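You operate a simulated robot arm through the tools that you are given. There is no shell and no other tool. Be economical: measure what you need, move in short steps, check, and stop when the job is done.

You are at the controls of a simulated two-armed robot. One attempt, no reset.

Task
Stop, bleed, stand the jug under the air tank's spout, drain the tank.
Fine: let it run till the level stops rising, then shut the cock. Set down upright: jug.
Where things are to end (x, y in the base frame): jug within 0.025 m of [0.48, -0.05].

The check looks at the end state, three seconds after you hand in, the way a careful person would. Anything else that was tipped, shoved, dropped, spilled or broken makes it a failure.

Robot
Two 6-joint arms with two-finger parallel grippers on one trunk, on a base that drives. Base frame: it is fixed to the floor where the robot stands at the start and does not move with it; the origin is under the middle of the robot, x ahead of it, y to its left, z up; the surface under the hand at the start is at about z = 0.9. Readings come in m, degrees, newtons and seconds.
The left shoulder is at the start at [0.06, 0.187, 1.197], the right one opposite. With the tool pointing down near the work surface each hand reaches from about 0.26 to 0.62 m from the robot's upright axis, wherever it stands, measured 20 degrees to its own side. Places, roughly: air tank [0.7, -0.1, 0.6]; jug [0.5, -1.25, 1]; shelf under the test bench [0.7, 0, 0.2]; tank drain cock [0.5, 0, 0.5]. Payload 1.57 kg a hand.
The tool frame of a hand sits at the grasp point between the pads (the TCP): z along the fingers, y along the line on which they close. The tips reach 0.03 m beyond it. The gripper opens to 0.11 m. The fingers are 0.024 m wide and 0.012 m thick; the gripper's body (0.048 by 0.112 m) begins 0.078 m behind the TCP.
Orientation is that of the tool frame in the base frame, as a unit quaternion [x, y, z, w]. With the fingers straight down and closing along the base's y, the tool's x points along the base's -x, its y along +y and its z along -z.

Tools
- The arms move only by the tool drive_tool. It takes "left_series", "right_series" or both (then of equal length, played together; a hand with none holds still); each is one flat list of numbers, 7 for each row, row after row: the shift along the tool's x, y, z in units of 50 mm (1.0 is 50 mm), then the turn, a rotation vector about the tool's x, y, z in units of 6 degrees (1.0 is 6 degrees), then the finger opening in m, from 0 to 0.11. In form: [dx, dy, dz, rx, ry, rz, fingers, dx, dy, dz, rx, ry, rz, fingers, ...]. A call has 1 to 8 rows; each row shifts and turns the commanded pose from where the row before left it, along the tool's axes as they then stand. A call with a number of a shift or a turn outside -1 to 1 is refused whole. A row lasts 0.2 s, in which the tool goes at most 0.05 m and 8.6 degrees; a call with a longer step from one row to the next is refused whole, and so is a gripper value outside its range. Where a pose cannot be reached the arm comes as near as it can. A force on the tool above 90 N (or 10 N above the force at the start of the call, whichever is more), or a blocked arm, ends the call early, and 0.2 s more pass. The fingers move at their own pace (about 0.153 m/s each) and stop on an object; they squeeze with about 22 N. The grip force told is the motor's: it shows also when the fingers shut on nothing. Time passes only in rows, and 0.2 s behind the last, so rows that do not move let the fingers close. It gives the time, the measured TCP pose, the force on the tool (base axes), the opening and the grip force at its end, in the units of the frame above (readings bear some noise), with the torque about the TCP (base axes, N m) and any sound that the robot's microphone picked up, and new pictures: "pictures" is both (left out), scene, wrist or none (wrist: the cameras of the hands that moved).
- Cameras (640 x 400 px; columns grow to the right, rows downward): "scene" is now at [0.0108, 0.0078, 1.7318]; the picture's right is [0.11, -0.99, 0.00], its down [-0.81, -0.09, -0.58] and it looks along [0.58, 0.06, -0.81] (base axes); focal length 254 px, centre (320, 200). "left" rides on the left gripper at [0.07, -0.016, -0.141] in its tool frame; the picture's right is [0.23, 0.97, 0.00], its down [-0.86, 0.20, -0.48] and it looks along [-0.47, 0.11, 0.88] (tool axes); focal length 222 px, centre (320, 200). "right" rides on the right gripper at [0.07, 0.016, -0.141] in its tool frame; the picture's right is [-0.23, 0.97, 0.00], its down [-0.86, -0.20, -0.48] and it looks along [-0.47, -0.11, 0.88] (tool axes); focal length 222 px, centre (320, 200). There is no depth. A picture from a camera that has moved, and an enlarged one, comes with that camera's place and axes in the base frame and with its lens.
- lift_body(by): slides the trunk up (or, below 0, down) by that many m; the arms and the scene camera ride with it, the base frame stays. It gives what a move gives, with no picture.
- base_move(legs): drives the robot by 1 to 6 legs, each [ahead, left, turn to the left] in m, m and degrees, along the robot's own axes; the way and the turn of a leg run together, so that a leg with both is an arc; at most 1.5 m and 180 degrees a leg. The arms and the cameras ride along, it lands a little off, and it stops where it bumps. It gives what a move gives, and a new picture of the scene camera.
- pan_tilt(pan, tilt): turns the head with the scene camera to pan (to the left, within 86 degrees either way) and tilt (down, from -29 to 69), counted from straight ahead of the robot. It gives what a move gives, and a new picture of the scene camera.
- inspect(camera, box): a new picture of the part [left, top, right, bottom] of that camera's present view, enlarged. No time passes.
- hand_in(): hands the job in; it is judged then, once.

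Go step by step. Nothing tells you exact positions but the pictures and the camera data: compare them with the known pose of the tool, close in by small moves and look again before you grip or let go. The budget is 120 turns and 260 pictures, counting those below and the enlarged ones. Unless the task says otherwise, let go and move clear before handing in, and close with one line.

The tools are called after ">>>" as name(argument=value, ...) on one line, values as JSON. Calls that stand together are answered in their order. drive_tool: Moves the arms, as the interface text tells. Its arguments: {"type":"object","properties":{"left_series":{"type":"array","items":{"type":"number"}},"right_series":{"type":"array","items":{"type":"number"}},"pictures":{"type":"string","enum":["both","scene","wrist","none"]}},"required":[]} The other tools are called the same way: lift_body (by) slides the trunk up or down; base_move (legs) drives the base; pan_tilt (pan, tilt) turns the head that bears the scene camera; inspect (camera, box) takes an enlarged picture of a part of a camera's view; hand_in () hands the job in.

At the start:

```text
t: 0.0
left_tcp_pos: [0.442, 0.1567, 1.2553]
left_ee_rot: [0.001, 1.0, 0.0, 0.0]
left_contact_force: [-0.6, 0.1, 0.1]
left_torque: [-0.01, -0.01, -0.05]
left_opening: 0.11
left_finger_force: 0.1
right_tcp_pos: [0.4616, -0.2105, 1.2278]
right_ee_rot: [0.0, 1.0, 0.0, 0.0]
right_contact_force: [0.3, 0.9, 0.1]
right_torque: [-0.01, 0.0, 0.0]
right_opening: 0.1102
right_finger_force: 0.0
trunk travel left (down, up): [-0.825, 0.165]
robot x, y, heading: [0.0006, 0.0015, 0.1]
head pan, tilt: [6.3, 54.5]
```

scene: 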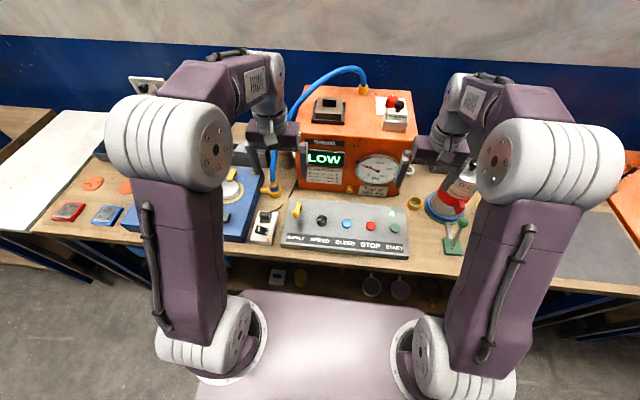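
right: 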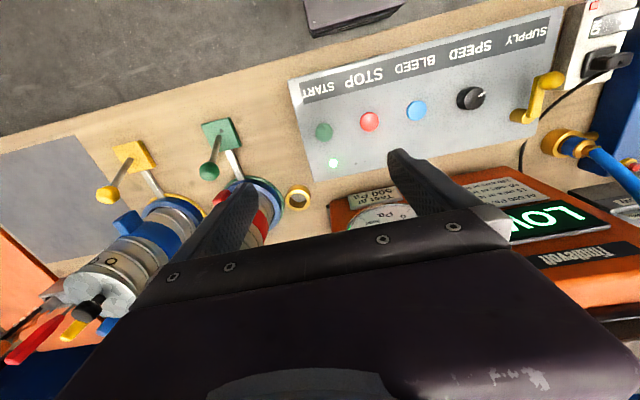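
left: 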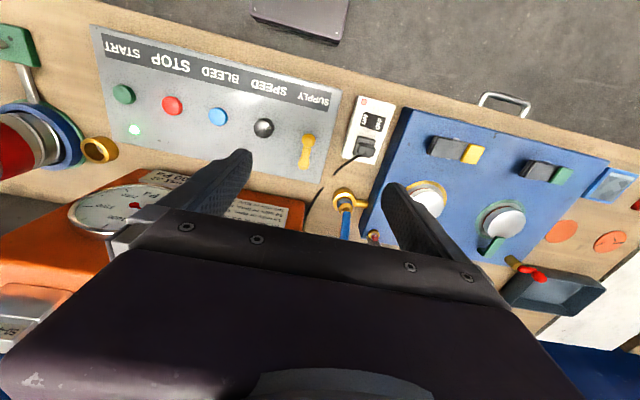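

I see a test bench with a control panel (supply, speed, bleed, stop, start) and a running tester. I'll look closer at the panel and the gauge, and the labels.

>>> inspect(camera="scene", box=[260, 80, 440, 270])

>>> inspect(camera="right", box=[280, 0, 640, 240])

>>> inspect(camera="scene", box=[230, 240, 450, 380])

```text
2.11 times, centred on (350, 175) of scene
camera zoom: at [0.0108, 0.0078, 1.7318], right [0.11, -0.99, 0.0], down [-0.81, -0.09, -0.58], along [0.58, 0.06, -0.81], focal length 535 px, centre (257, 253)
```

zoom: 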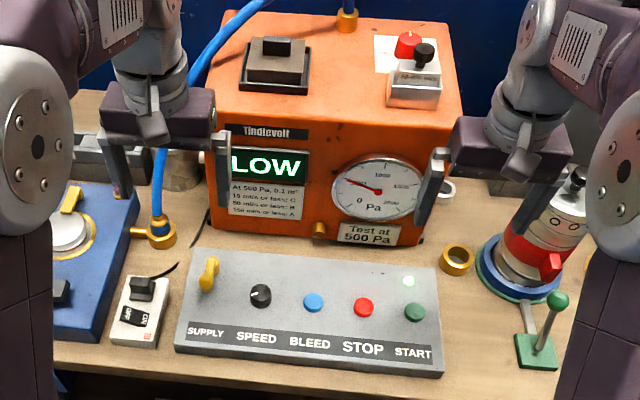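

```text
1.67 times, centred on (460, 120) of right
camera zoom: at [0.3917, -0.1938, 1.3674], right [0.23, 0.97, 0.0], down [0.86, -0.2, 0.48], along [0.47, -0.11, -0.88], focal length 370 px, centre (87, 333)
```

zoom: 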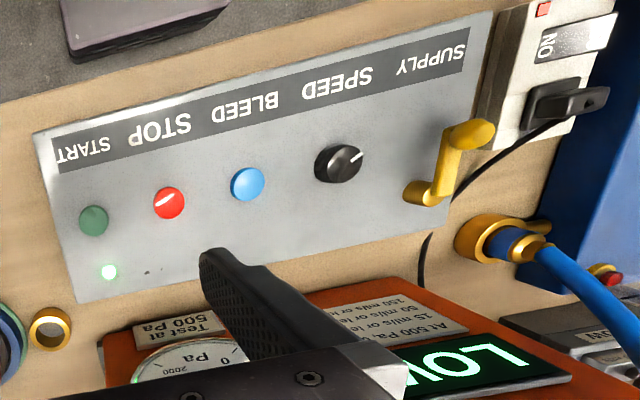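

```text
2.86 times, centred on (340, 310) of scene
camera zoom: at [0.0108, 0.0078, 1.7318], right [0.11, -0.99, 0.0], down [-0.81, -0.09, -0.58], along [0.58, 0.06, -0.81], focal length 726 px, centre (263, -114)
```

zoom: 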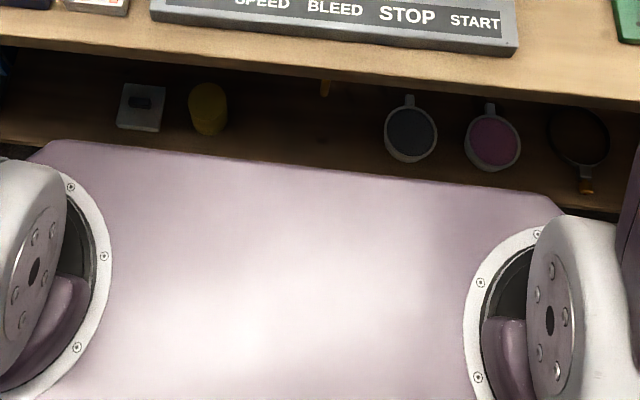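

The green lamp shows it's running. Two-camera sighting puts STOP (red) at about (0.478, -0.124, 0.95) and BLEED (blue) at (0.479, -0.04, 0.95). I close the right fingers and hover above STOP.

>>> drive_tool(right_series=[-0.11, 0.58, 0.6, 0, 0, 0, 0, -0.11, 0.58, 0.6, 0, 0, 0, 0, -0.11, 0.58, 0.6, 0, 0, 0, 0, 0, 0, 0.9, 0, 0, 0, 0, 0, 0, 0.9, 0, 0, 0, 0, 0, 0, 0, 0, 0, 0, 0])

```text
t: 1.4
left_tcp_pos: [0.4424, 0.1578, 1.2542]
left_ee_rot: [-0.001, 1.0, 0.0, 0.0]
left_contact_force: [0.0, -0.1, 0.1]
left_torque: [0.02, -0.01, -0.01]
left_opening: 0.11
left_finger_force: 0.1
right_tcp_pos: [0.4759, -0.1232, 1.0451]
right_ee_rot: [0.0, 1.0, 0.0, 0.0]
right_contact_force: [0.5, 0.4, 0.0]
right_torque: [0.0, -0.05, 0.02]
right_opening: 0.0
right_finger_force: 20.9
trunk travel left (down, up): [-0.825, 0.165]
robot x, y, heading: [0.0028, 0.0008, -0.0]
head pan, tilt: [6.3, 54.5]
camera scene: at [0.0101, 0.0083, 1.7318], right [0.11, -0.99, 0.0], down [-0.81, -0.09, -0.58], along [0.58, 0.06, -0.81], focal length 254 px, centre (320, 200)
camera right: at [0.4066, -0.1061, 1.1865], right [0.23, 0.97, 0.0], down [0.85, -0.2, 0.48], along [0.47, -0.11, -0.88], focal length 222 px, centre (320, 200)
```

scene: 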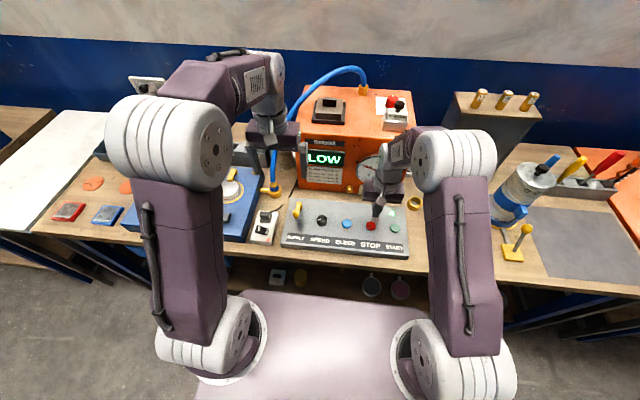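
right: 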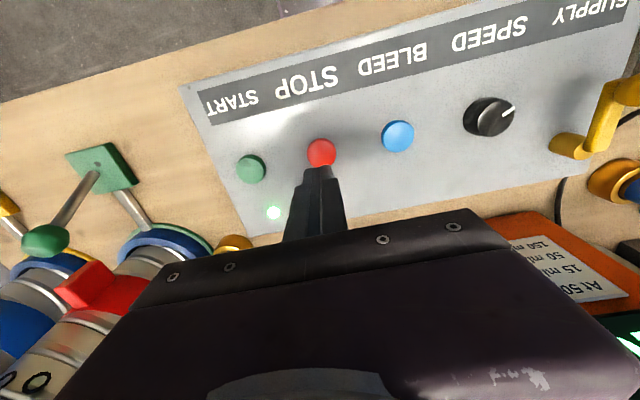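

The closed tip is straight over STOP. Pressing down in small steps.

>>> drive_tool(right_series=[0, 0, 0.6, 0, 0, 0, 0, 0, 0, 0.4, 0, 0, 0, 0, 0, 0, 0.2, 0, 0, 0, 0, 0, 0, 0.1, 0, 0, 0, 0, 0, 0, 0.1, 0, 0, 0, 0, 0, 0, 0, 0, 0, 0, 0])

```text
t: 2.8
left_tcp_pos: [0.4422, 0.1568, 1.2557]
left_ee_rot: [0.0, 1.0, 0.0, 0.0]
left_contact_force: [-0.7, -0.3, -0.7]
left_torque: [-0.02, 0.01, -0.01]
left_opening: 0.1097
left_finger_force: 0.0
right_tcp_pos: [0.4772, -0.1233, 0.9765]
right_ee_rot: [0.0, 1.0, 0.0, 0.0]
right_contact_force: [0.2, 0.8, 1.3]
right_torque: [-0.01, -0.02, -0.05]
right_opening: 0.0002
right_finger_force: 21.3
trunk travel left (down, up): [-0.825, 0.165]
robot x, y, heading: [0.0012, 0.002, -0.1]
head pan, tilt: [6.3, 54.5]
camera scene: at [0.0106, 0.0078, 1.7318], right [0.11, -0.99, 0.0], down [-0.81, -0.09, -0.58], along [0.58, 0.06, -0.81], focal length 254 px, centre (320, 200)
camera right: at [0.4081, -0.1066, 1.1173], right [0.23, 0.97, 0.0], down [0.85, -0.2, 0.48], along [0.47, -0.11, -0.88], focal length 222 px, centre (320, 200)
```

scene: 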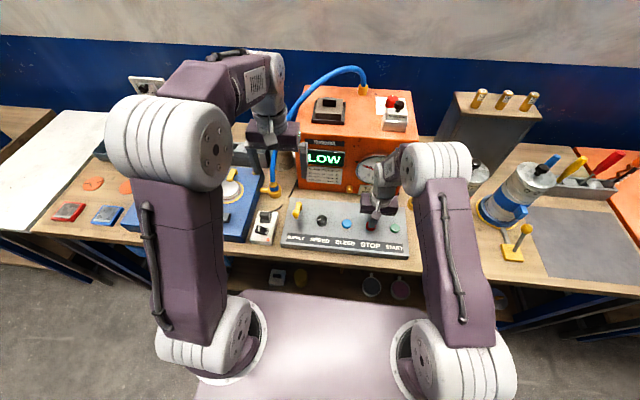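
right: 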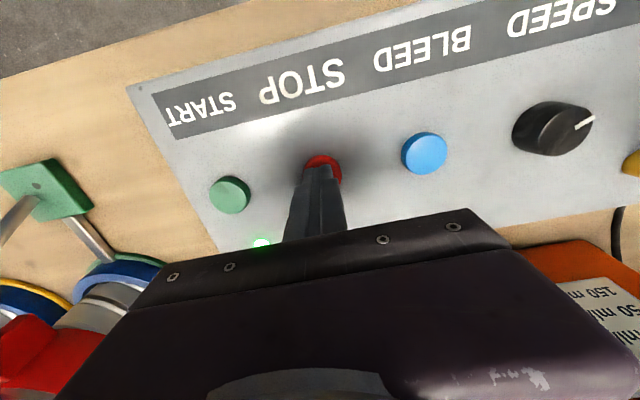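

Force is just starting (1.3 N) and the lamp is still lit, so I press a few mm more.

>>> drive_tool(right_series=[0, 0, 0.06, 0, 0, 0, 0, 0, 0, 0.06, 0, 0, 0, 0, 0, 0, 0.06, 0, 0, 0, 0, 0, 0, 0, 0, 0, 0, 0], pictures="wrist")

```text
t: 3.8
left_tcp_pos: [0.4405, 0.1569, 1.2545]
left_ee_rot: [0.0, 1.0, 0.0, 0.0]
left_contact_force: [-0.4, -0.7, 0.1]
left_torque: [0.0, -0.03, -0.04]
left_opening: 0.11
left_finger_force: 0.0
right_tcp_pos: [0.4772, -0.124, 0.9699]
right_ee_rot: [0.001, 1.0, 0.0, 0.002]
right_contact_force: [4.5, -1.7, 23.0]
right_torque: [-0.08, -0.03, -0.03]
right_opening: 0.0
right_finger_force: 21.4
trunk travel left (down, up): [-0.825, 0.165]
robot x, y, heading: [0.0006, -0.0013, -0.0]
head pan, tilt: [6.3, 54.5]
heard: click
camera right: at [0.4072, -0.1067, 1.1095], right [0.23, 0.97, 0.0], down [0.85, -0.2, 0.48], along [0.47, -0.11, -0.88], focal length 222 px, centre (320, 200)
```

right: 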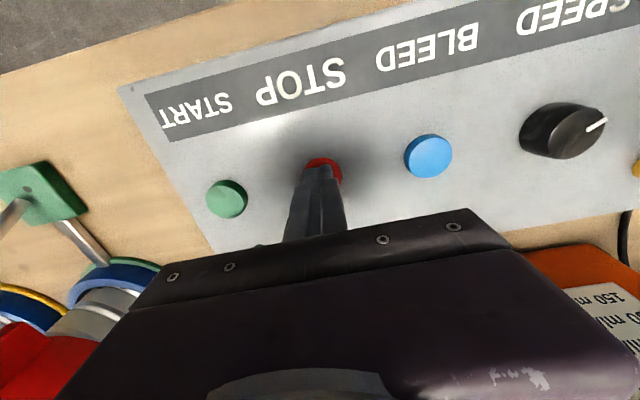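

It clicked. I raise and shift over to BLEED (y ≈ -0.041), checking the lamp.

>>> drive_tool(right_series=[0, 0, -0.7, 0, 0, 0, 0, 0, 0.83, -0.3, 0, 0, 0, 0, 0, 0.83, 0, 0, 0, 0, 0, 0, 0, 0, 0, 0, 0, 0])

>>> inspect(camera="scene", box=[260, 80, 440, 270])

```text
t: 4.8
left_tcp_pos: [0.4418, 0.1564, 1.2546]
left_ee_rot: [0.001, 1.0, 0.0, 0.0]
left_contact_force: [0.6, -0.9, -0.2]
left_torque: [0.02, 0.0, 0.01]
left_opening: 0.1101
left_finger_force: 0.0
right_tcp_pos: [0.4769, -0.0422, 1.0154]
right_ee_rot: [0.0, 1.0, -0.001, -0.001]
right_contact_force: [0.0, 0.8, 0.5]
right_torque: [0.0, 0.02, 0.02]
right_opening: 0.0
right_finger_force: 21.4
trunk travel left (down, up): [-0.825, 0.165]
robot x, y, heading: [0.0008, 0.0019, -0.2]
head pan, tilt: [6.3, 54.5]
camera scene: at [0.0112, 0.0063, 1.7318], right [0.11, -0.99, 0.0], down [-0.81, -0.09, -0.58], along [0.58, 0.06, -0.81], focal length 254 px, centre (320, 200)
camera right: at [0.4079, -0.0252, 1.1579], right [0.23, 0.97, 0.0], down [0.86, -0.2, 0.48], along [0.46, -0.11, -0.88], focal length 222 px, centre (320, 200)
```

scene: 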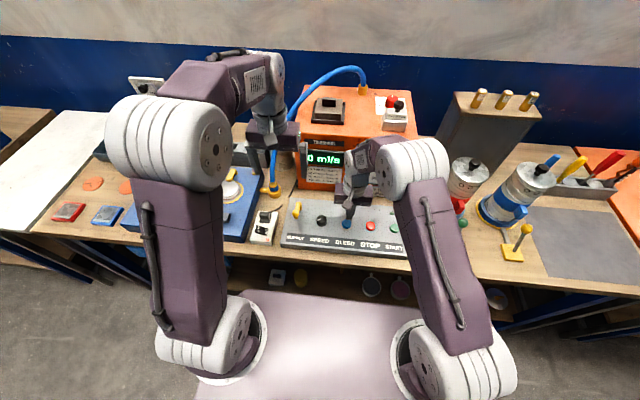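
right: 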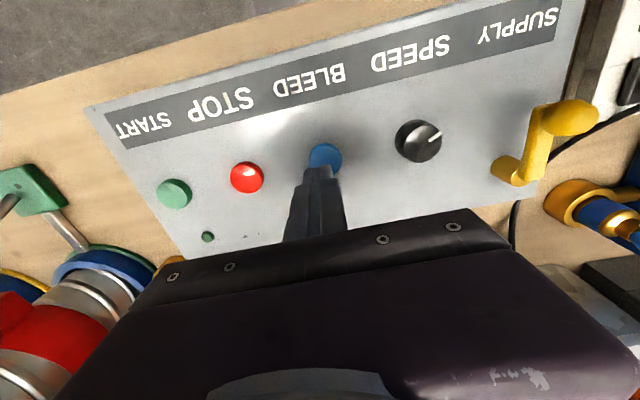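

```text
2.11 times, centred on (350, 175) of scene
camera zoom: at [0.0112, 0.0063, 1.7318], right [0.11, -0.99, 0.0], down [-0.81, -0.09, -0.58], along [0.58, 0.06, -0.81], focal length 535 px, centre (257, 253)
```

zoom: 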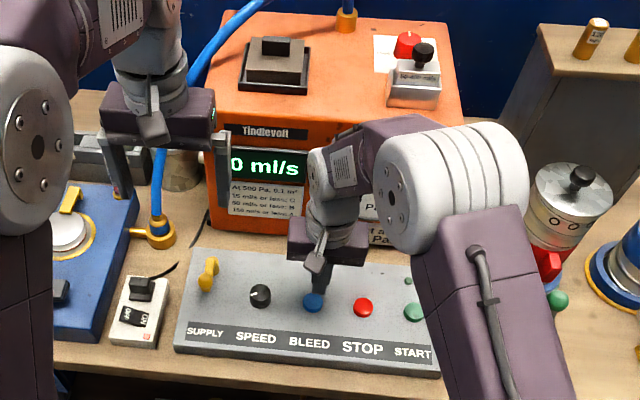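

The lamp is out and the tester reads 0 ml/s. Now I press BLEED and hold it.

>>> drive_tool(right_series=[0, 0, 0.5, 0, 0, 0, 0, 0, 0, 0.25, 0, 0, 0, 0, 0, 0, 0.12, 0, 0, 0, 0, 0, 0, 0.06, 0, 0, 0, 0, 0, 0, 0.06, 0, 0, 0, 0, 0, 0, 0, 0, 0, 0, 0, 0, 0, 0, 0, 0, 0, 0])

```text
t: 6.4
left_tcp_pos: [0.4403, 0.1575, 1.2558]
left_ee_rot: [0.0, 1.0, 0.0, 0.001]
left_contact_force: [-0.4, -0.3, -0.2]
left_torque: [-0.04, 0.01, 0.01]
left_opening: 0.1101
left_finger_force: 0.0
right_tcp_pos: [0.4769, -0.0412, 0.9696]
right_ee_rot: [0.0, 1.0, 0.001, 0.002]
right_contact_force: [5.4, -3.6, 21.1]
right_torque: [-0.08, -0.13, -0.02]
right_opening: 0.0
right_finger_force: 21.4
trunk travel left (down, up): [-0.825, 0.165]
robot x, y, heading: [-0.002, -0.0003, -0.0]
head pan, tilt: [6.3, 54.5]
heard: click
camera scene: at [0.009, 0.0071, 1.7319], right [0.11, -0.99, 0.0], down [-0.81, -0.09, -0.58], along [0.58, 0.06, -0.81], focal length 254 px, centre (320, 200)
camera right: at [0.4076, -0.0246, 1.11], right [0.23, 0.97, 0.0], down [0.85, -0.2, 0.48], along [0.47, -0.11, -0.88], focal length 222 px, centre (320, 200)
```

scene: 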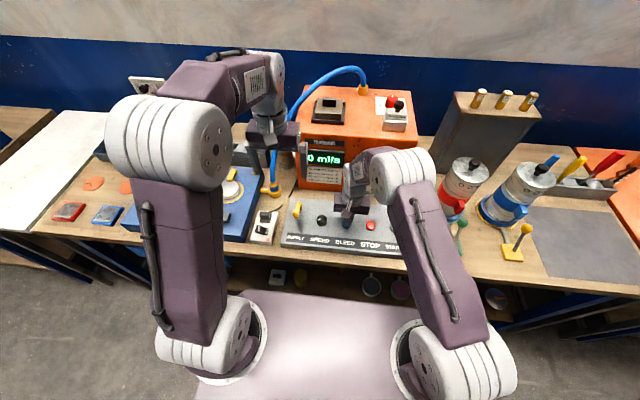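
right: 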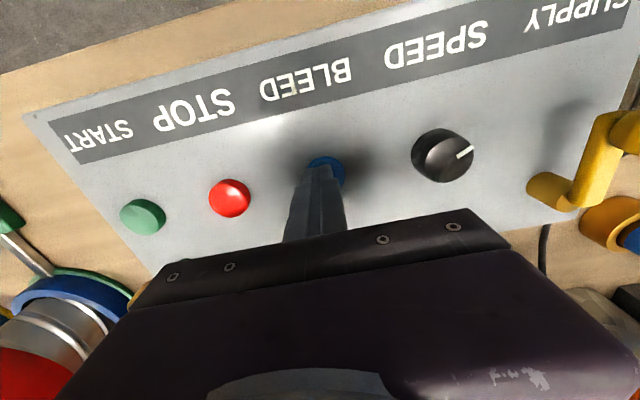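

It clicked. I hold BLEED a bit longer.

>>> drive_tool(right_series=[0, 0, 0, 0, 0, 0, 0, 0, 0, 0, 0, 0, 0, 0, 0, 0, 0, 0, 0, 0, 0, 0, 0, 0, 0, 0, 0, 0, 0, 0, 0, 0, 0, 0, 0, 0, 0, 0, 0, 0, 0, 0, 0, 0, 0, 0, 0, 0, 0, 0, 0, 0, 0, 0, 0, 0], pictures="none")

>>> drive_tool(right_series=[0, 0, -0.8, 0, 0, 0, 0, 0, 0, -0.9, 0, 0, 0, 0, 0, -0.7, -0.9, 0, 0, 0, 0, 0, -0.8, -0.9, 0, 0, 0, 0, 0, -0.8, -0.9, 0, 0, 0, 0, 0, -0.8, -0.3, 0, 0, 0, 0.05, 0, -0.4, 0, 0, 0, 0, 0.11, 0, 0, 0, 0, 0, 0, 0.11], pictures="scene")

>>> inspect(camera="scene", box=[260, 80, 440, 270])

```text
t: 8.2
left_tcp_pos: [0.4401, 0.1574, 1.2548]
left_ee_rot: [0.0, 1.0, 0.0, 0.0]
left_contact_force: [0.6, -0.2, -0.4]
left_torque: [-0.02, 0.0, 0.02]
left_opening: 0.1099
left_finger_force: 0.1
right_tcp_pos: [0.4767, -0.041, 0.9691]
right_ee_rot: [0.0, 1.0, 0.0, 0.001]
right_contact_force: [10.1, -2.4, 23.9]
right_torque: [-0.11, -0.26, -0.02]
right_opening: 0.0001
right_finger_force: 21.3
trunk travel left (down, up): [-0.825, 0.165]
robot x, y, heading: [-0.0002, -0.005, -0.0]
head pan, tilt: [6.3, 54.5]
```

```text
refused: row 3 steps farther than a row can; nothing moved
```

```text
2.11 times, centred on (350, 175) of scene
camera zoom: at [0.0096, 0.0076, 1.7318], right [0.11, -0.99, 0.0], down [-0.81, -0.09, -0.58], along [0.58, 0.06, -0.81], focal length 535 px, centre (257, 253)
```

zoom: 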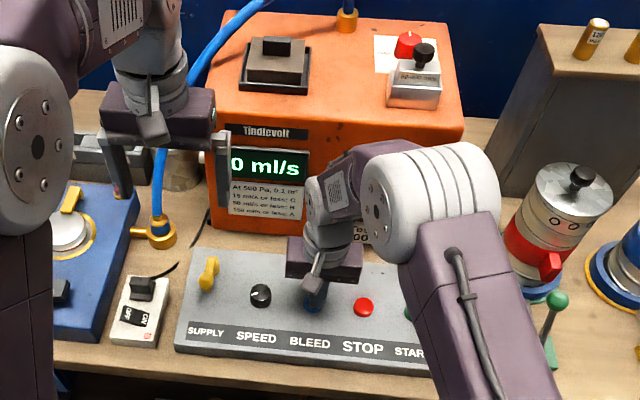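

One row was too long; I lift off again with smaller rows and look at the gauge.

>>> drive_tool(right_series=[0, 0, -0.8, 0, 0, 0, 0, 0, 0, -0.9, 0, 0, 0, 0, 0, -0.6, -0.7, 0, 0, 0, 0, 0, -0.6, -0.7, 0, 0, 0, 0, 0, -0.6, -0.7, 0, 0, 0, 0.05, 0, -0.6, -0.7, 0, 0, 0, 0.11, 0, -0.6, -0.5, 0, 0, 0, 0.11, 0, 0, 0, 0, 0, 0, 0.11], pictures="scene")

>>> inspect(camera="scene", box=[260, 80, 440, 270])

```text
t: 10.0
left_tcp_pos: [0.4428, 0.1569, 1.2565]
left_ee_rot: [0.0, 1.0, 0.0, 0.0]
left_contact_force: [1.0, -1.3, -0.2]
left_torque: [-0.02, 0.0, -0.06]
left_opening: 0.1101
left_finger_force: 0.0
right_tcp_pos: [0.4792, -0.1899, 1.2162]
right_ee_rot: [0.0, 1.0, 0.0, -0.001]
right_contact_force: [-0.5, 0.4, 0.2]
right_torque: [0.0, 0.03, -0.07]
right_opening: 0.11
right_finger_force: 0.0
trunk travel left (down, up): [-0.825, 0.165]
robot x, y, heading: [0.0011, -0.0028, 0.1]
head pan, tilt: [6.3, 54.5]
camera scene: at [0.0109, 0.0085, 1.7318], right [0.11, -0.99, 0.0], down [-0.81, -0.09, -0.58], along [0.58, 0.06, -0.81], focal length 254 px, centre (320, 200)
```

scene: 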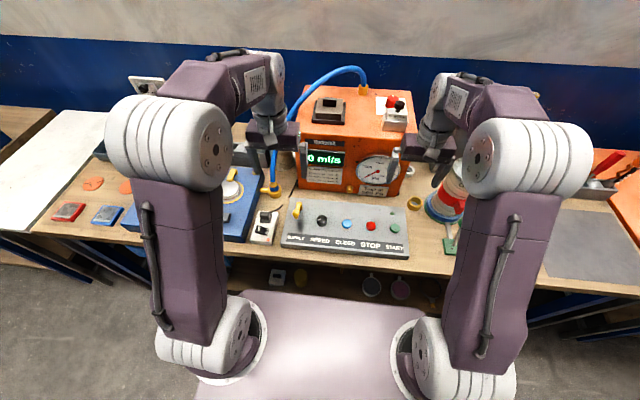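

```text
2.11 times, centred on (350, 175) of scene
camera zoom: at [0.0109, 0.0085, 1.7318], right [0.11, -0.99, 0.0], down [-0.81, -0.09, -0.58], along [0.58, 0.06, -0.81], focal length 535 px, centre (257, 253)
```

zoom: 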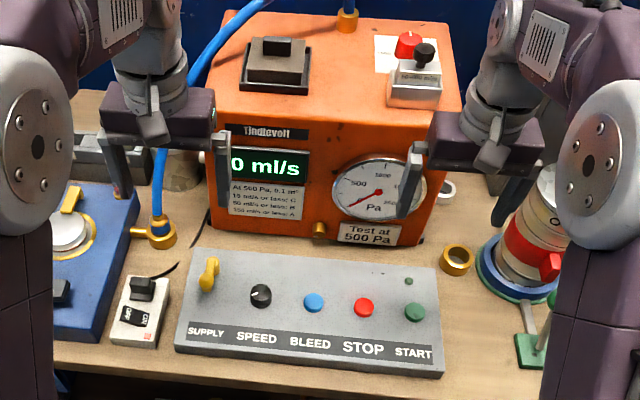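

The needle is now at 0: stopped and bled. Next I find the jug to the right.

>>> pan_tilt(pan=-65, tilt=40)

```text
t: 11.4
left_tcp_pos: [0.4411, 0.1571, 1.2544]
left_ee_rot: [-0.001, 1.0, 0.0, 0.0]
left_contact_force: [-0.8, -0.1, -0.4]
left_torque: [0.0, 0.0, -0.01]
left_opening: 0.1102
left_finger_force: 0.1
right_tcp_pos: [0.4797, -0.1911, 1.2158]
right_ee_rot: [0.0, 1.0, -0.001, 0.0]
right_contact_force: [0.4, -0.2, 0.5]
right_torque: [0.0, -0.02, -0.01]
right_opening: 0.1099
right_finger_force: 0.0
trunk travel left (down, up): [-0.825, 0.165]
robot x, y, heading: [0.0011, 0.0007, -0.0]
head pan, tilt: [-65.0, 40.0]
camera scene: at [-0.0253, -0.0771, 1.7518], right [-0.91, -0.42, 0.0], down [-0.27, 0.58, -0.77], along [0.32, -0.69, -0.64], focal length 254 px, centre (320, 200)
```

scene: 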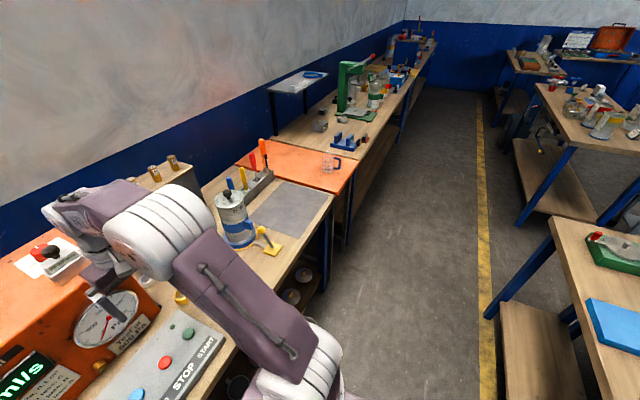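

The transparent jug is on the orange top. Enlarging it.

>>> inspect(camera="scene", box=[290, 130, 370, 190])

```text
6.67 times, centred on (330, 160) of scene
camera zoom: at [-0.0253, -0.0771, 1.7518], right [-0.91, -0.42, 0.0], down [-0.27, 0.58, -0.77], along [0.32, -0.69, -0.64], focal length 1695 px, centre (253, 467)
```

zoom: 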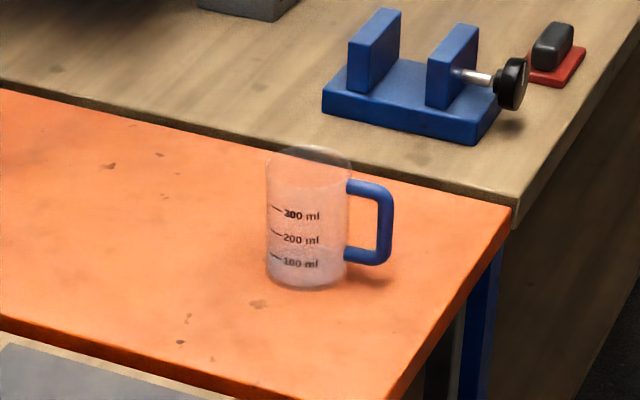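

The jug stands at about (0.47, -1.257) on the orange table, its handle pointing roughly toward the aisle. It is about 0.077 m across and 0.125 m tall. I back off a little, drive right to it, then look.

>>> base_move(legs=[[-0.18, 0, 0], [0, -1.05, 0]])

>>> pan_tilt(pan=-15, tilt=48)

```text
t: 17.9
left_tcp_pos: [0.2653, -0.8867, 1.2536]
left_ee_rot: [-0.003, 1.0, 0.0, 0.0]
left_contact_force: [-1.3, 0.8, -0.4]
left_torque: [0.0, 0.02, 0.03]
left_opening: 0.1102
left_finger_force: 0.1
right_tcp_pos: [0.305, -1.2343, 1.2172]
right_ee_rot: [-0.004, 1.0, 0.0, 0.0]
right_contact_force: [0.4, 0.0, -0.4]
right_torque: [-0.02, 0.0, 0.02]
right_opening: 0.11
right_finger_force: 0.1
trunk travel left (down, up): [-0.825, 0.165]
robot x, y, heading: [-0.1741, -1.0491, 0.4]
head pan, tilt: [-65.0, 40.0]
camera scene: at [-0.2004, -1.1243, 1.7519], right [-0.9, -0.43, 0.0], down [-0.28, 0.58, -0.77], along [0.33, -0.69, -0.64], focal length 254 px, centre (320, 200)
```

scene: 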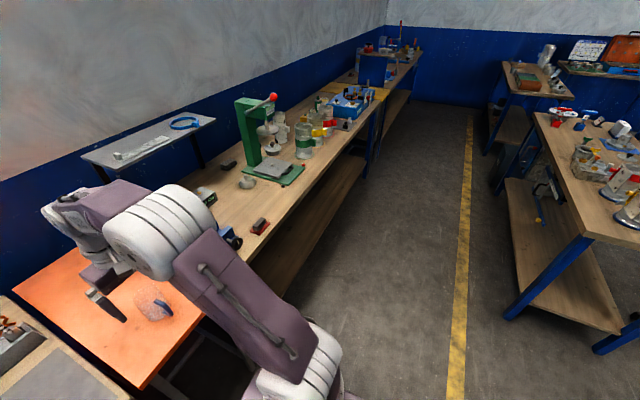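

```text
t: 19.1
left_tcp_pos: [0.2659, -0.8877, 1.2541]
left_ee_rot: [-0.003, 1.0, 0.0, 0.001]
left_contact_force: [-0.5, 0.4, -0.7]
left_torque: [0.01, 0.0, -0.02]
left_opening: 0.1101
left_finger_force: 0.0
right_tcp_pos: [0.3053, -1.2338, 1.2165]
right_ee_rot: [-0.004, 1.0, 0.001, 0.001]
right_contact_force: [0.1, 0.9, 0.1]
right_torque: [0.0, -0.02, 0.01]
right_opening: 0.1098
right_finger_force: 0.1
trunk travel left (down, up): [-0.825, 0.165]
robot x, y, heading: [-0.1736, -1.0461, 0.2]
head pan, tilt: [-15.0, 48.0]
camera scene: at [-0.1607, -1.0682, 1.7404], right [-0.25, -0.97, 0.0], down [-0.72, 0.19, -0.67], along [0.65, -0.17, -0.74], focal length 254 px, centre (320, 200)
```

scene: 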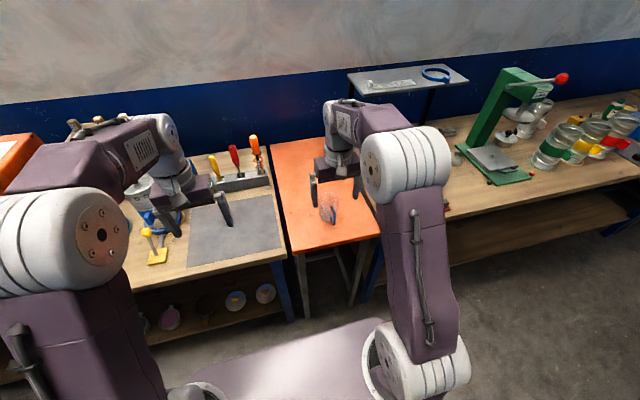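

The jug is just ahead of the right hand. Measuring it with both cameras.

>>> inspect(camera="scene", box=[280, 160, 400, 250])

>>> inspect(camera="right", box=[0, 0, 640, 400])

```text
4.44 times, centred on (340, 205) of scene
camera zoom: at [-0.1607, -1.0682, 1.7404], right [-0.25, -0.97, 0.0], down [-0.72, 0.19, -0.67], along [0.65, -0.17, -0.74], focal length 1130 px, centre (231, 178)
```

zoom: 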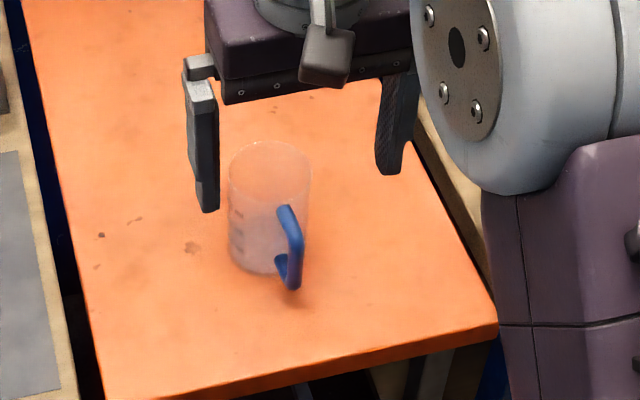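

```text
1.00 times, centred on (320, 200) of right (not enlarged: the box is as wide or as high as the picture)
camera zoom: at [0.2353, -1.218, 1.3576], right [0.22, 0.98, 0.0], down [0.86, -0.19, 0.48], along [0.47, -0.11, -0.88], focal length 222 px, centre (320, 200)
```

zoom: 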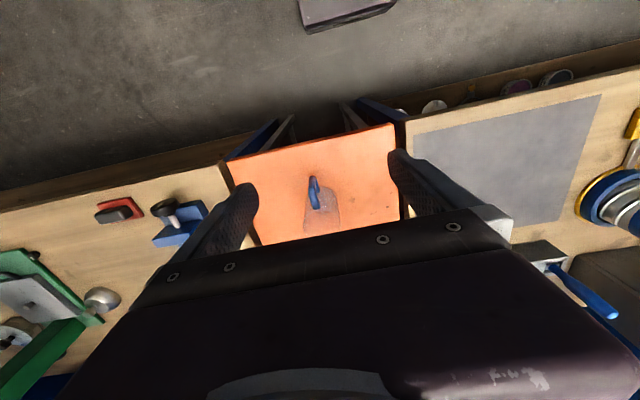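

The jug axis is at about (0.474, -1.268), rim z≈1.028, handle toward -x and a little -y. I turn the right hand to 30° below horizontal with a 12° yaw, so it can straddle the jug body with the handle between the fingers.

>>> drive_tool(right_series=[0, 0, 0, 0, 0, -1, 0.11, 0, 0, 0, 0, 0, -1, 0.11, 0, 0, 0, 0, -1, 0, 0.11, 0, 0, 0, 0, -1, 0, 0.11, 0, 0, 0, 0, -1, 0, 0.11, 0, 0, 0, 0, -1, 0, 0.11, 0, 0, 0, 0, -1, 0, 0.11, 0, 0, 0, 0, -1, 0, 0.11], pictures="none")

>>> drive_tool(right_series=[0, 0, 0, 0, -1, 0, 0.11, 0, 0, 0, 0, -1, 0, 0.11, 0, 0, 0, 0, -1, 0, 0.11, 0, 0, 0, 0, -1, 0, 0.11, 0, 0, 0, 0, 0, 0, 0.11])

```text
t: 20.9
left_tcp_pos: [0.2645, -0.8879, 1.2547]
left_ee_rot: [-0.004, 1.0, 0.0, 0.0]
left_contact_force: [-0.1, 0.1, -0.3]
left_torque: [-0.02, -0.02, 0.0]
left_opening: 0.11
left_finger_force: 0.1
right_tcp_pos: [0.3033, -1.2358, 1.2171]
right_ee_rot: [-0.102, 0.945, 0.032, 0.308]
right_contact_force: [-0.2, -0.5, 0.1]
right_torque: [-0.01, 0.0, -0.01]
right_opening: 0.1098
right_finger_force: 0.1
trunk travel left (down, up): [-0.825, 0.165]
robot x, y, heading: [-0.1763, -1.0478, 0.3]
head pan, tilt: [-15.0, 48.0]
```

```text
t: 22.1
left_tcp_pos: [0.2648, -0.8881, 1.2544]
left_ee_rot: [-0.003, 1.0, 0.0, 0.0]
left_contact_force: [-0.5, -0.1, -0.6]
left_torque: [-0.01, 0.01, -0.01]
left_opening: 0.1097
left_finger_force: 0.1
right_tcp_pos: [0.3032, -1.23, 1.2152]
right_ee_rot: [-0.097, 0.873, 0.062, 0.474]
right_contact_force: [0.5, 1.6, -0.2]
right_torque: [0.01, -0.02, 0.03]
right_opening: 0.1102
right_finger_force: 0.0
right hand out of reach, approached as far as the arm can: row 2
trunk travel left (down, up): [-0.825, 0.165]
robot x, y, heading: [-0.1773, -1.0448, 0.3]
head pan, tilt: [-15.0, 48.0]
camera scene: at [-0.1608, -1.0682, 1.7404], right [-0.25, -0.97, 0.0], down [-0.72, 0.19, -0.67], along [0.65, -0.17, -0.74], focal length 254 px, centre (320, 200)
camera right: at [0.1472, -1.2493, 1.2334], right [-0.1, 0.97, 0.21], down [0.11, -0.2, 0.97], along [0.99, 0.12, -0.09], focal length 222 px, centre (320, 200)
```

scene: 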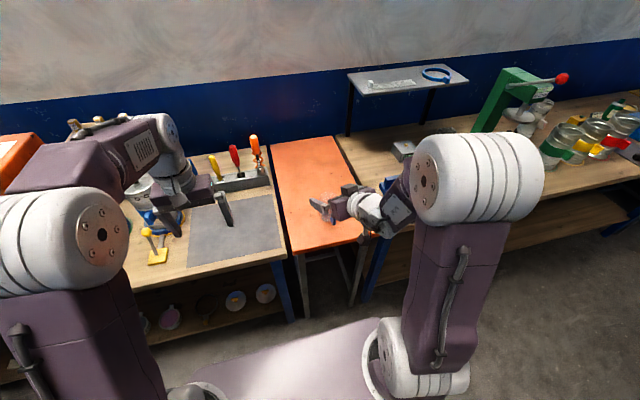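
right: 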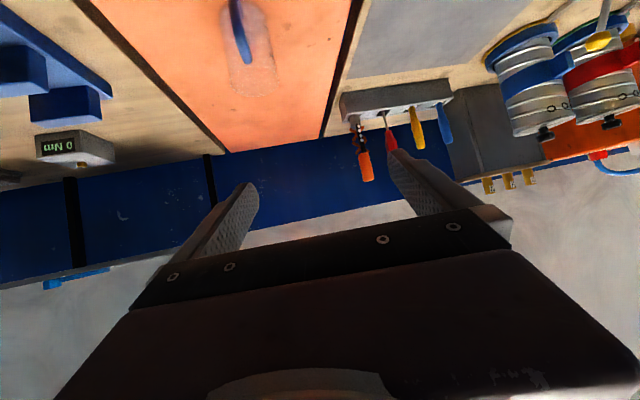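

The hand is now about 33° below horizontal, yaw 14°. I move it to a pregrasp about 0.13 m short of the jug.

>>> drive_tool(right_series=[0.593, -0.265, 0.485, 0, 0, 0, 0.11, 0.593, -0.265, 0.485, 0, 0, 0, 0.11, 0.593, -0.265, 0.485, 0, 0, 0, 0.11, 0.593, -0.265, 0.485, 0, 0, 0, 0.11, 0.593, -0.265, 0.485, 0, 0, 0, 0.11, 0.593, -0.265, 0.485, 0, 0, 0, 0.11, 0, 0, 0, 0, 0, 0, 0.11])

>>> inspect(camera="scene", box=[280, 160, 400, 250])

```text
t: 23.7
left_tcp_pos: [0.2641, -0.8881, 1.2549]
left_ee_rot: [-0.004, 1.0, 0.001, 0.0]
left_contact_force: [-0.4, 0.6, -0.3]
left_torque: [-0.01, 0.01, -0.02]
left_opening: 0.11
left_finger_force: 0.0
right_tcp_pos: [0.3884, -1.3201, 1.0243]
right_ee_rot: [-0.097, 0.873, 0.066, 0.473]
right_contact_force: [0.2, 2.0, 0.6]
right_torque: [-0.01, 0.0, 0.01]
right_opening: 0.1098
right_finger_force: 0.2
right hand out of reach, approached as far as the arm can: row 2, 3, 4, 5, 6
trunk travel left (down, up): [-0.825, 0.165]
robot x, y, heading: [-0.1754, -1.0473, 0.5]
head pan, tilt: [-15.0, 48.0]
camera scene: at [-0.161, -1.0678, 1.7404], right [-0.25, -0.97, 0.0], down [-0.72, 0.19, -0.67], along [0.65, -0.17, -0.74], focal length 254 px, centre (320, 200)
camera right: at [0.2317, -1.3404, 1.043], right [-0.1, 0.97, 0.21], down [0.12, -0.2, 0.97], along [0.99, 0.13, -0.09], focal length 222 px, centre (320, 200)
```

scene: 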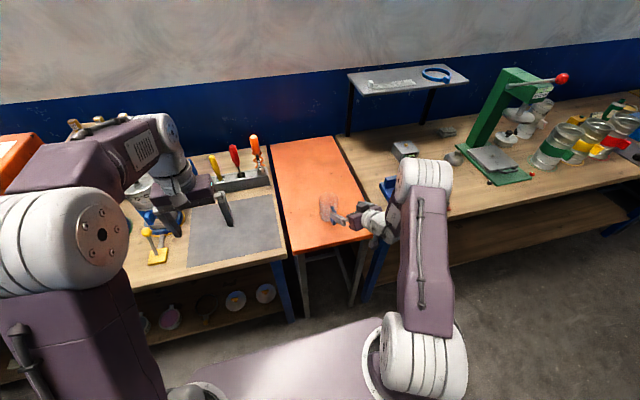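
right: 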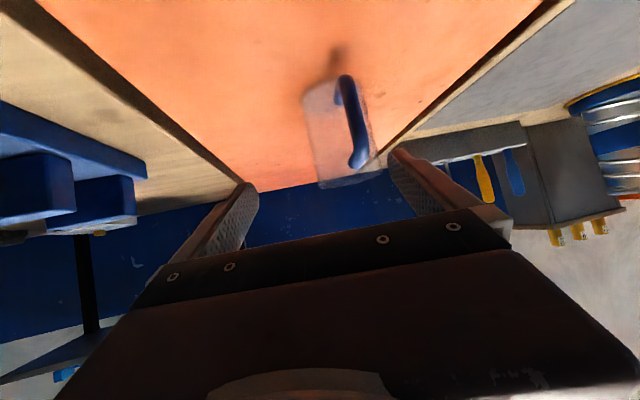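

```text
4.44 times, centred on (340, 205) of scene
camera zoom: at [-0.161, -1.0678, 1.7404], right [-0.25, -0.97, 0.0], down [-0.72, 0.19, -0.67], along [0.65, -0.17, -0.74], focal length 1130 px, centre (231, 178)
```

zoom: 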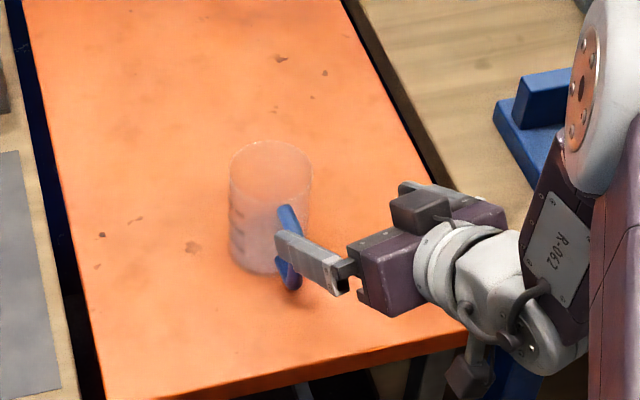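

The arm folds too tightly this near; I back the base off 0.12 m to get room, then bring the hand lower.

>>> base_move(legs=[[-0.12, -0.03, 0]])

```text
t: 25.0
left_tcp_pos: [0.1472, -0.9183, 1.2539]
left_ee_rot: [-0.003, 1.0, 0.0, 0.0]
left_contact_force: [0.7, 0.4, 0.2]
left_torque: [-0.05, 0.0, -0.02]
left_opening: 0.1103
left_finger_force: 0.1
right_tcp_pos: [0.2692, -1.3509, 1.0228]
right_ee_rot: [-0.097, 0.874, 0.066, 0.471]
right_contact_force: [1.0, 0.4, 0.2]
right_torque: [0.0, -0.01, 0.01]
right_opening: 0.1101
right_finger_force: 0.1
trunk travel left (down, up): [-0.825, 0.165]
robot x, y, heading: [-0.2963, -1.0779, 0.3]
head pan, tilt: [-15.0, 48.0]
camera scene: at [-0.2774, -1.0987, 1.7404], right [-0.25, -0.97, 0.0], down [-0.72, 0.19, -0.67], along [0.65, -0.17, -0.74], focal length 254 px, centre (320, 200)
```

scene: 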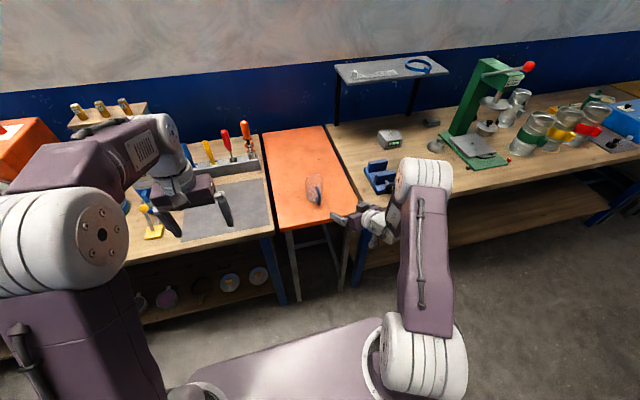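

Moving the hand forward onto the pregrasp line.

>>> drive_tool(right_series=[-0.1, 0.22, 0.62, 0, 0, 0, 0.11, -0.1, 0.22, 0.62, 0, 0, 0, 0.11, -0.1, 0.22, 0.62, 0, 0, 0, 0.11, 0, 0, 0, 0, 0, 0, 0.11])

>>> inspect(camera="scene", box=[280, 140, 400, 230])

```text
t: 26.0
left_tcp_pos: [0.1452, -0.9192, 1.2542]
left_ee_rot: [-0.004, 1.0, 0.001, 0.001]
left_contact_force: [-0.2, -0.4, 0.1]
left_torque: [0.0, -0.06, -0.03]
left_opening: 0.11
left_finger_force: 0.0
right_tcp_pos: [0.3437, -1.2989, 0.9877]
right_ee_rot: [-0.097, 0.874, 0.066, 0.472]
right_contact_force: [0.5, 0.2, 0.4]
right_torque: [0.0, -0.01, 0.01]
right_opening: 0.1101
right_finger_force: 0.1
trunk travel left (down, up): [-0.825, 0.165]
robot x, y, heading: [-0.2935, -1.0778, 0.3]
head pan, tilt: [-15.0, 48.0]
camera scene: at [-0.2796, -1.0995, 1.7404], right [-0.25, -0.97, 0.0], down [-0.72, 0.19, -0.67], along [0.65, -0.17, -0.74], focal length 254 px, centre (320, 200)
camera right: at [0.1885, -1.3184, 1.0058], right [-0.1, 0.97, 0.21], down [0.12, -0.2, 0.97], along [0.99, 0.13, -0.09], focal length 222 px, centre (320, 200)
```

scene: 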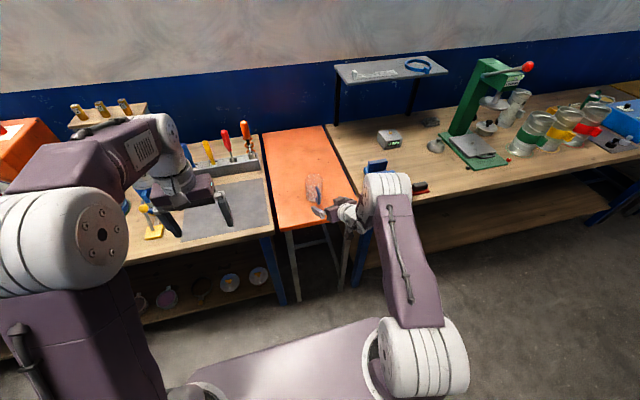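
right: 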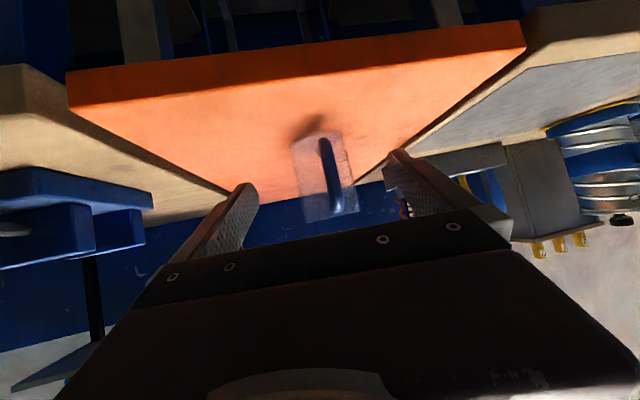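

```text
4.44 times, centred on (340, 185) of scene
camera zoom: at [-0.2796, -1.0995, 1.7404], right [-0.25, -0.97, 0.0], down [-0.72, 0.19, -0.67], along [0.65, -0.17, -0.74], focal length 1130 px, centre (231, 267)
```

zoom: 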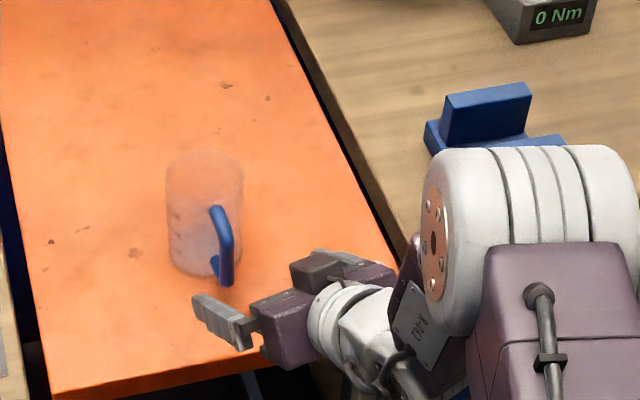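

Both cameras agree on the jug at (0.474, -1.270); the approach line is centred. I move 0.12 m forward horizontally with the fingers open.

>>> drive_tool(right_series=[-0.263, 0.005, 0.407, 0, 0, 0, 0.11, -0.263, 0.005, 0.407, 0, 0, 0, 0.11, -0.263, 0.005, 0.407, 0, 0, 0, 0.11, -0.263, 0.005, 0.407, 0, 0, 0, 0.11, -0.263, 0.005, 0.407, 0, 0, 0, 0.11, 0, 0, 0, 0, 0, 0, 0.11], pictures="wrist")

>>> inspect(camera="scene", box=[280, 140, 400, 230])

```text
t: 27.4
left_tcp_pos: [0.1467, -0.9195, 1.2554]
left_ee_rot: [-0.004, 1.0, 0.0, 0.001]
left_contact_force: [0.0, 0.7, 0.0]
left_torque: [0.01, -0.02, 0.01]
left_opening: 0.1099
left_finger_force: 0.0
right_tcp_pos: [0.4605, -1.2692, 0.9872]
right_ee_rot: [-0.097, 0.874, 0.066, 0.472]
right_contact_force: [-0.1, -0.5, -0.4]
right_torque: [0.04, 0.03, -0.01]
right_opening: 0.1102
right_finger_force: 0.0
trunk travel left (down, up): [-0.825, 0.165]
robot x, y, heading: [-0.2958, -1.0823, 0.7]
head pan, tilt: [-15.0, 48.0]
camera right: at [0.3052, -1.2891, 1.0054], right [-0.1, 0.97, 0.21], down [0.12, -0.2, 0.97], along [0.99, 0.12, -0.09], focal length 222 px, centre (320, 200)
```

right: 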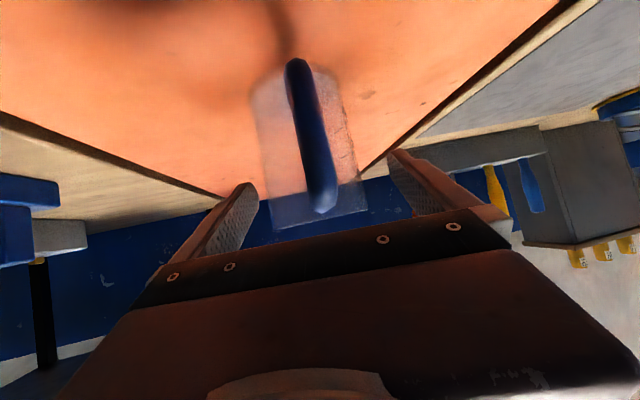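

```text
4.44 times, centred on (340, 185) of scene
camera zoom: at [-0.2804, -1.0995, 1.7404], right [-0.25, -0.97, 0.0], down [-0.72, 0.19, -0.67], along [0.65, -0.17, -0.74], focal length 1130 px, centre (231, 267)
```

zoom: 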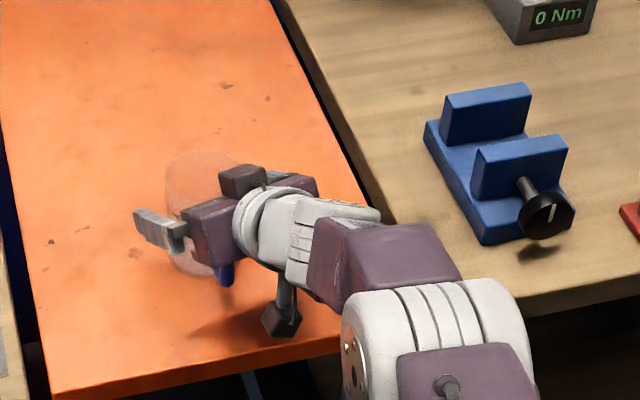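

The jug sits between the open fingers, within about 3 mm of centre. A tiny sideways trim, then close.

>>> drive_tool(right_series=[0, -0.06, 0, 0, 0, 0, 0.11, 0, 0, 0, 0, 0, 0, 0.085, 0, 0, 0, 0, 0, 0, 0.06, 0, 0, 0, 0, 0, 0, 0.06, 0, 0, 0, 0, 0, 0, 0.06], pictures="wrist")

```text
t: 28.6
left_tcp_pos: [0.1455, -0.9196, 1.2539]
left_ee_rot: [-0.004, 1.0, -0.001, 0.0]
left_contact_force: [0.8, 0.3, 0.1]
left_torque: [-0.01, 0.01, -0.01]
left_opening: 0.1102
left_finger_force: 0.0
right_tcp_pos: [0.4625, -1.2727, 0.9869]
right_ee_rot: [-0.097, 0.874, 0.066, 0.472]
right_contact_force: [0.1, -0.9, 1.3]
right_torque: [-0.1, 0.0, 0.01]
right_opening: 0.0751
right_finger_force: 22.7
trunk travel left (down, up): [-0.825, 0.165]
robot x, y, heading: [-0.2959, -1.0796, 0.7]
head pan, tilt: [-15.0, 48.0]
camera right: at [0.3062, -1.2924, 1.0054], right [-0.1, 0.97, 0.21], down [0.12, -0.2, 0.97], along [0.99, 0.13, -0.09], focal length 222 px, centre (320, 200)
```

right: 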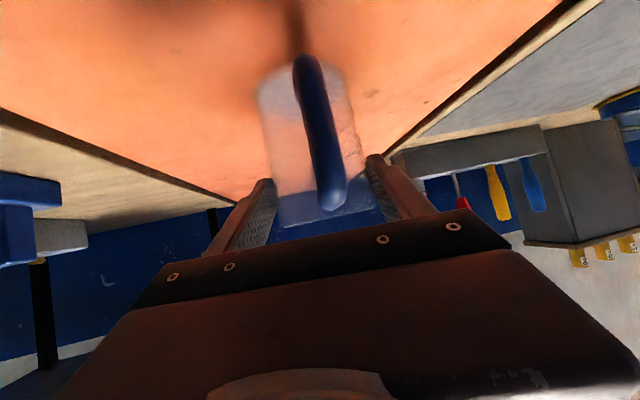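

Gripped at 0.075 m. Lifting 0.12 m straight up.

>>> drive_tool(right_series=[-0.2, 0, -0.13, 0, 0, 0, 0.06, -0.42, 0.01, -0.27, 0, 0, 0, 0.06, -0.5, 0.01, -0.32, 0, 0, 0, 0.06, -0.5, 0.01, -0.32, 0, 0, 0, 0.06, -0.4, 0.01, -0.26, 0, 0, 0, 0.06, 0, 0, 0, 0, 0, 0, 0.06])

>>> inspect(camera="scene", box=[280, 140, 400, 230])

```text
t: 30.0
left_tcp_pos: [0.1457, -0.9188, 1.255]
left_ee_rot: [-0.004, 1.0, 0.001, 0.0]
left_contact_force: [0.2, 0.4, 0.4]
left_torque: [-0.03, 0.02, 0.03]
left_opening: 0.1101
left_finger_force: 0.0
right_tcp_pos: [0.464, -1.2735, 1.1081]
right_ee_rot: [-0.096, 0.874, 0.066, 0.471]
right_contact_force: [-1.2, -0.6, -0.9]
right_torque: [0.01, 0.0, -0.01]
right_opening: 0.0745
right_finger_force: 21.6
trunk travel left (down, up): [-0.825, 0.165]
robot x, y, heading: [-0.2965, -1.0775, 0.4]
head pan, tilt: [-15.0, 48.0]
camera scene: at [-0.2793, -1.0996, 1.7404], right [-0.25, -0.97, 0.0], down [-0.72, 0.19, -0.67], along [0.65, -0.17, -0.74], focal length 254 px, centre (320, 200)
camera right: at [0.3078, -1.2932, 1.1255], right [-0.1, 0.97, 0.21], down [0.12, -0.2, 0.97], along [0.99, 0.13, -0.09], focal length 222 px, centre (320, 200)
```

scene: 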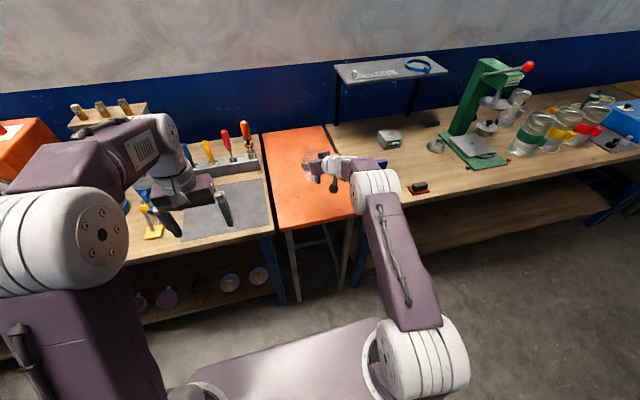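
right: 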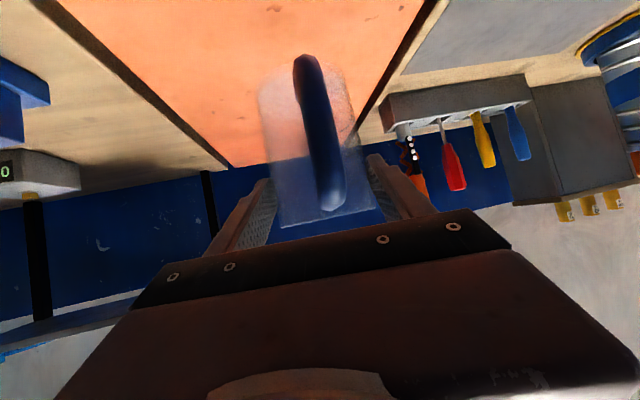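

```text
4.44 times, centred on (340, 185) of scene
camera zoom: at [-0.2793, -1.0996, 1.7404], right [-0.25, -0.97, 0.0], down [-0.72, 0.19, -0.67], along [0.65, -0.17, -0.74], focal length 1130 px, centre (231, 267)
```

zoom: 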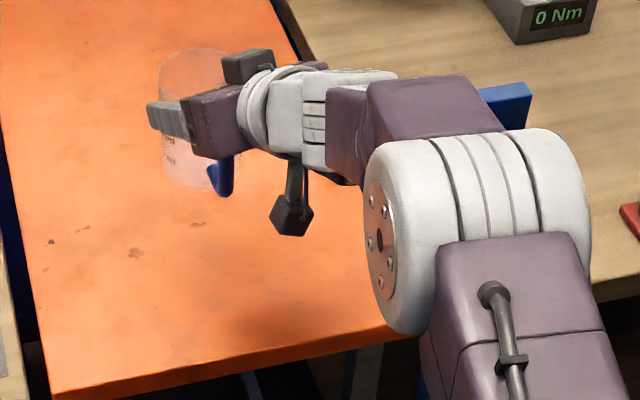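

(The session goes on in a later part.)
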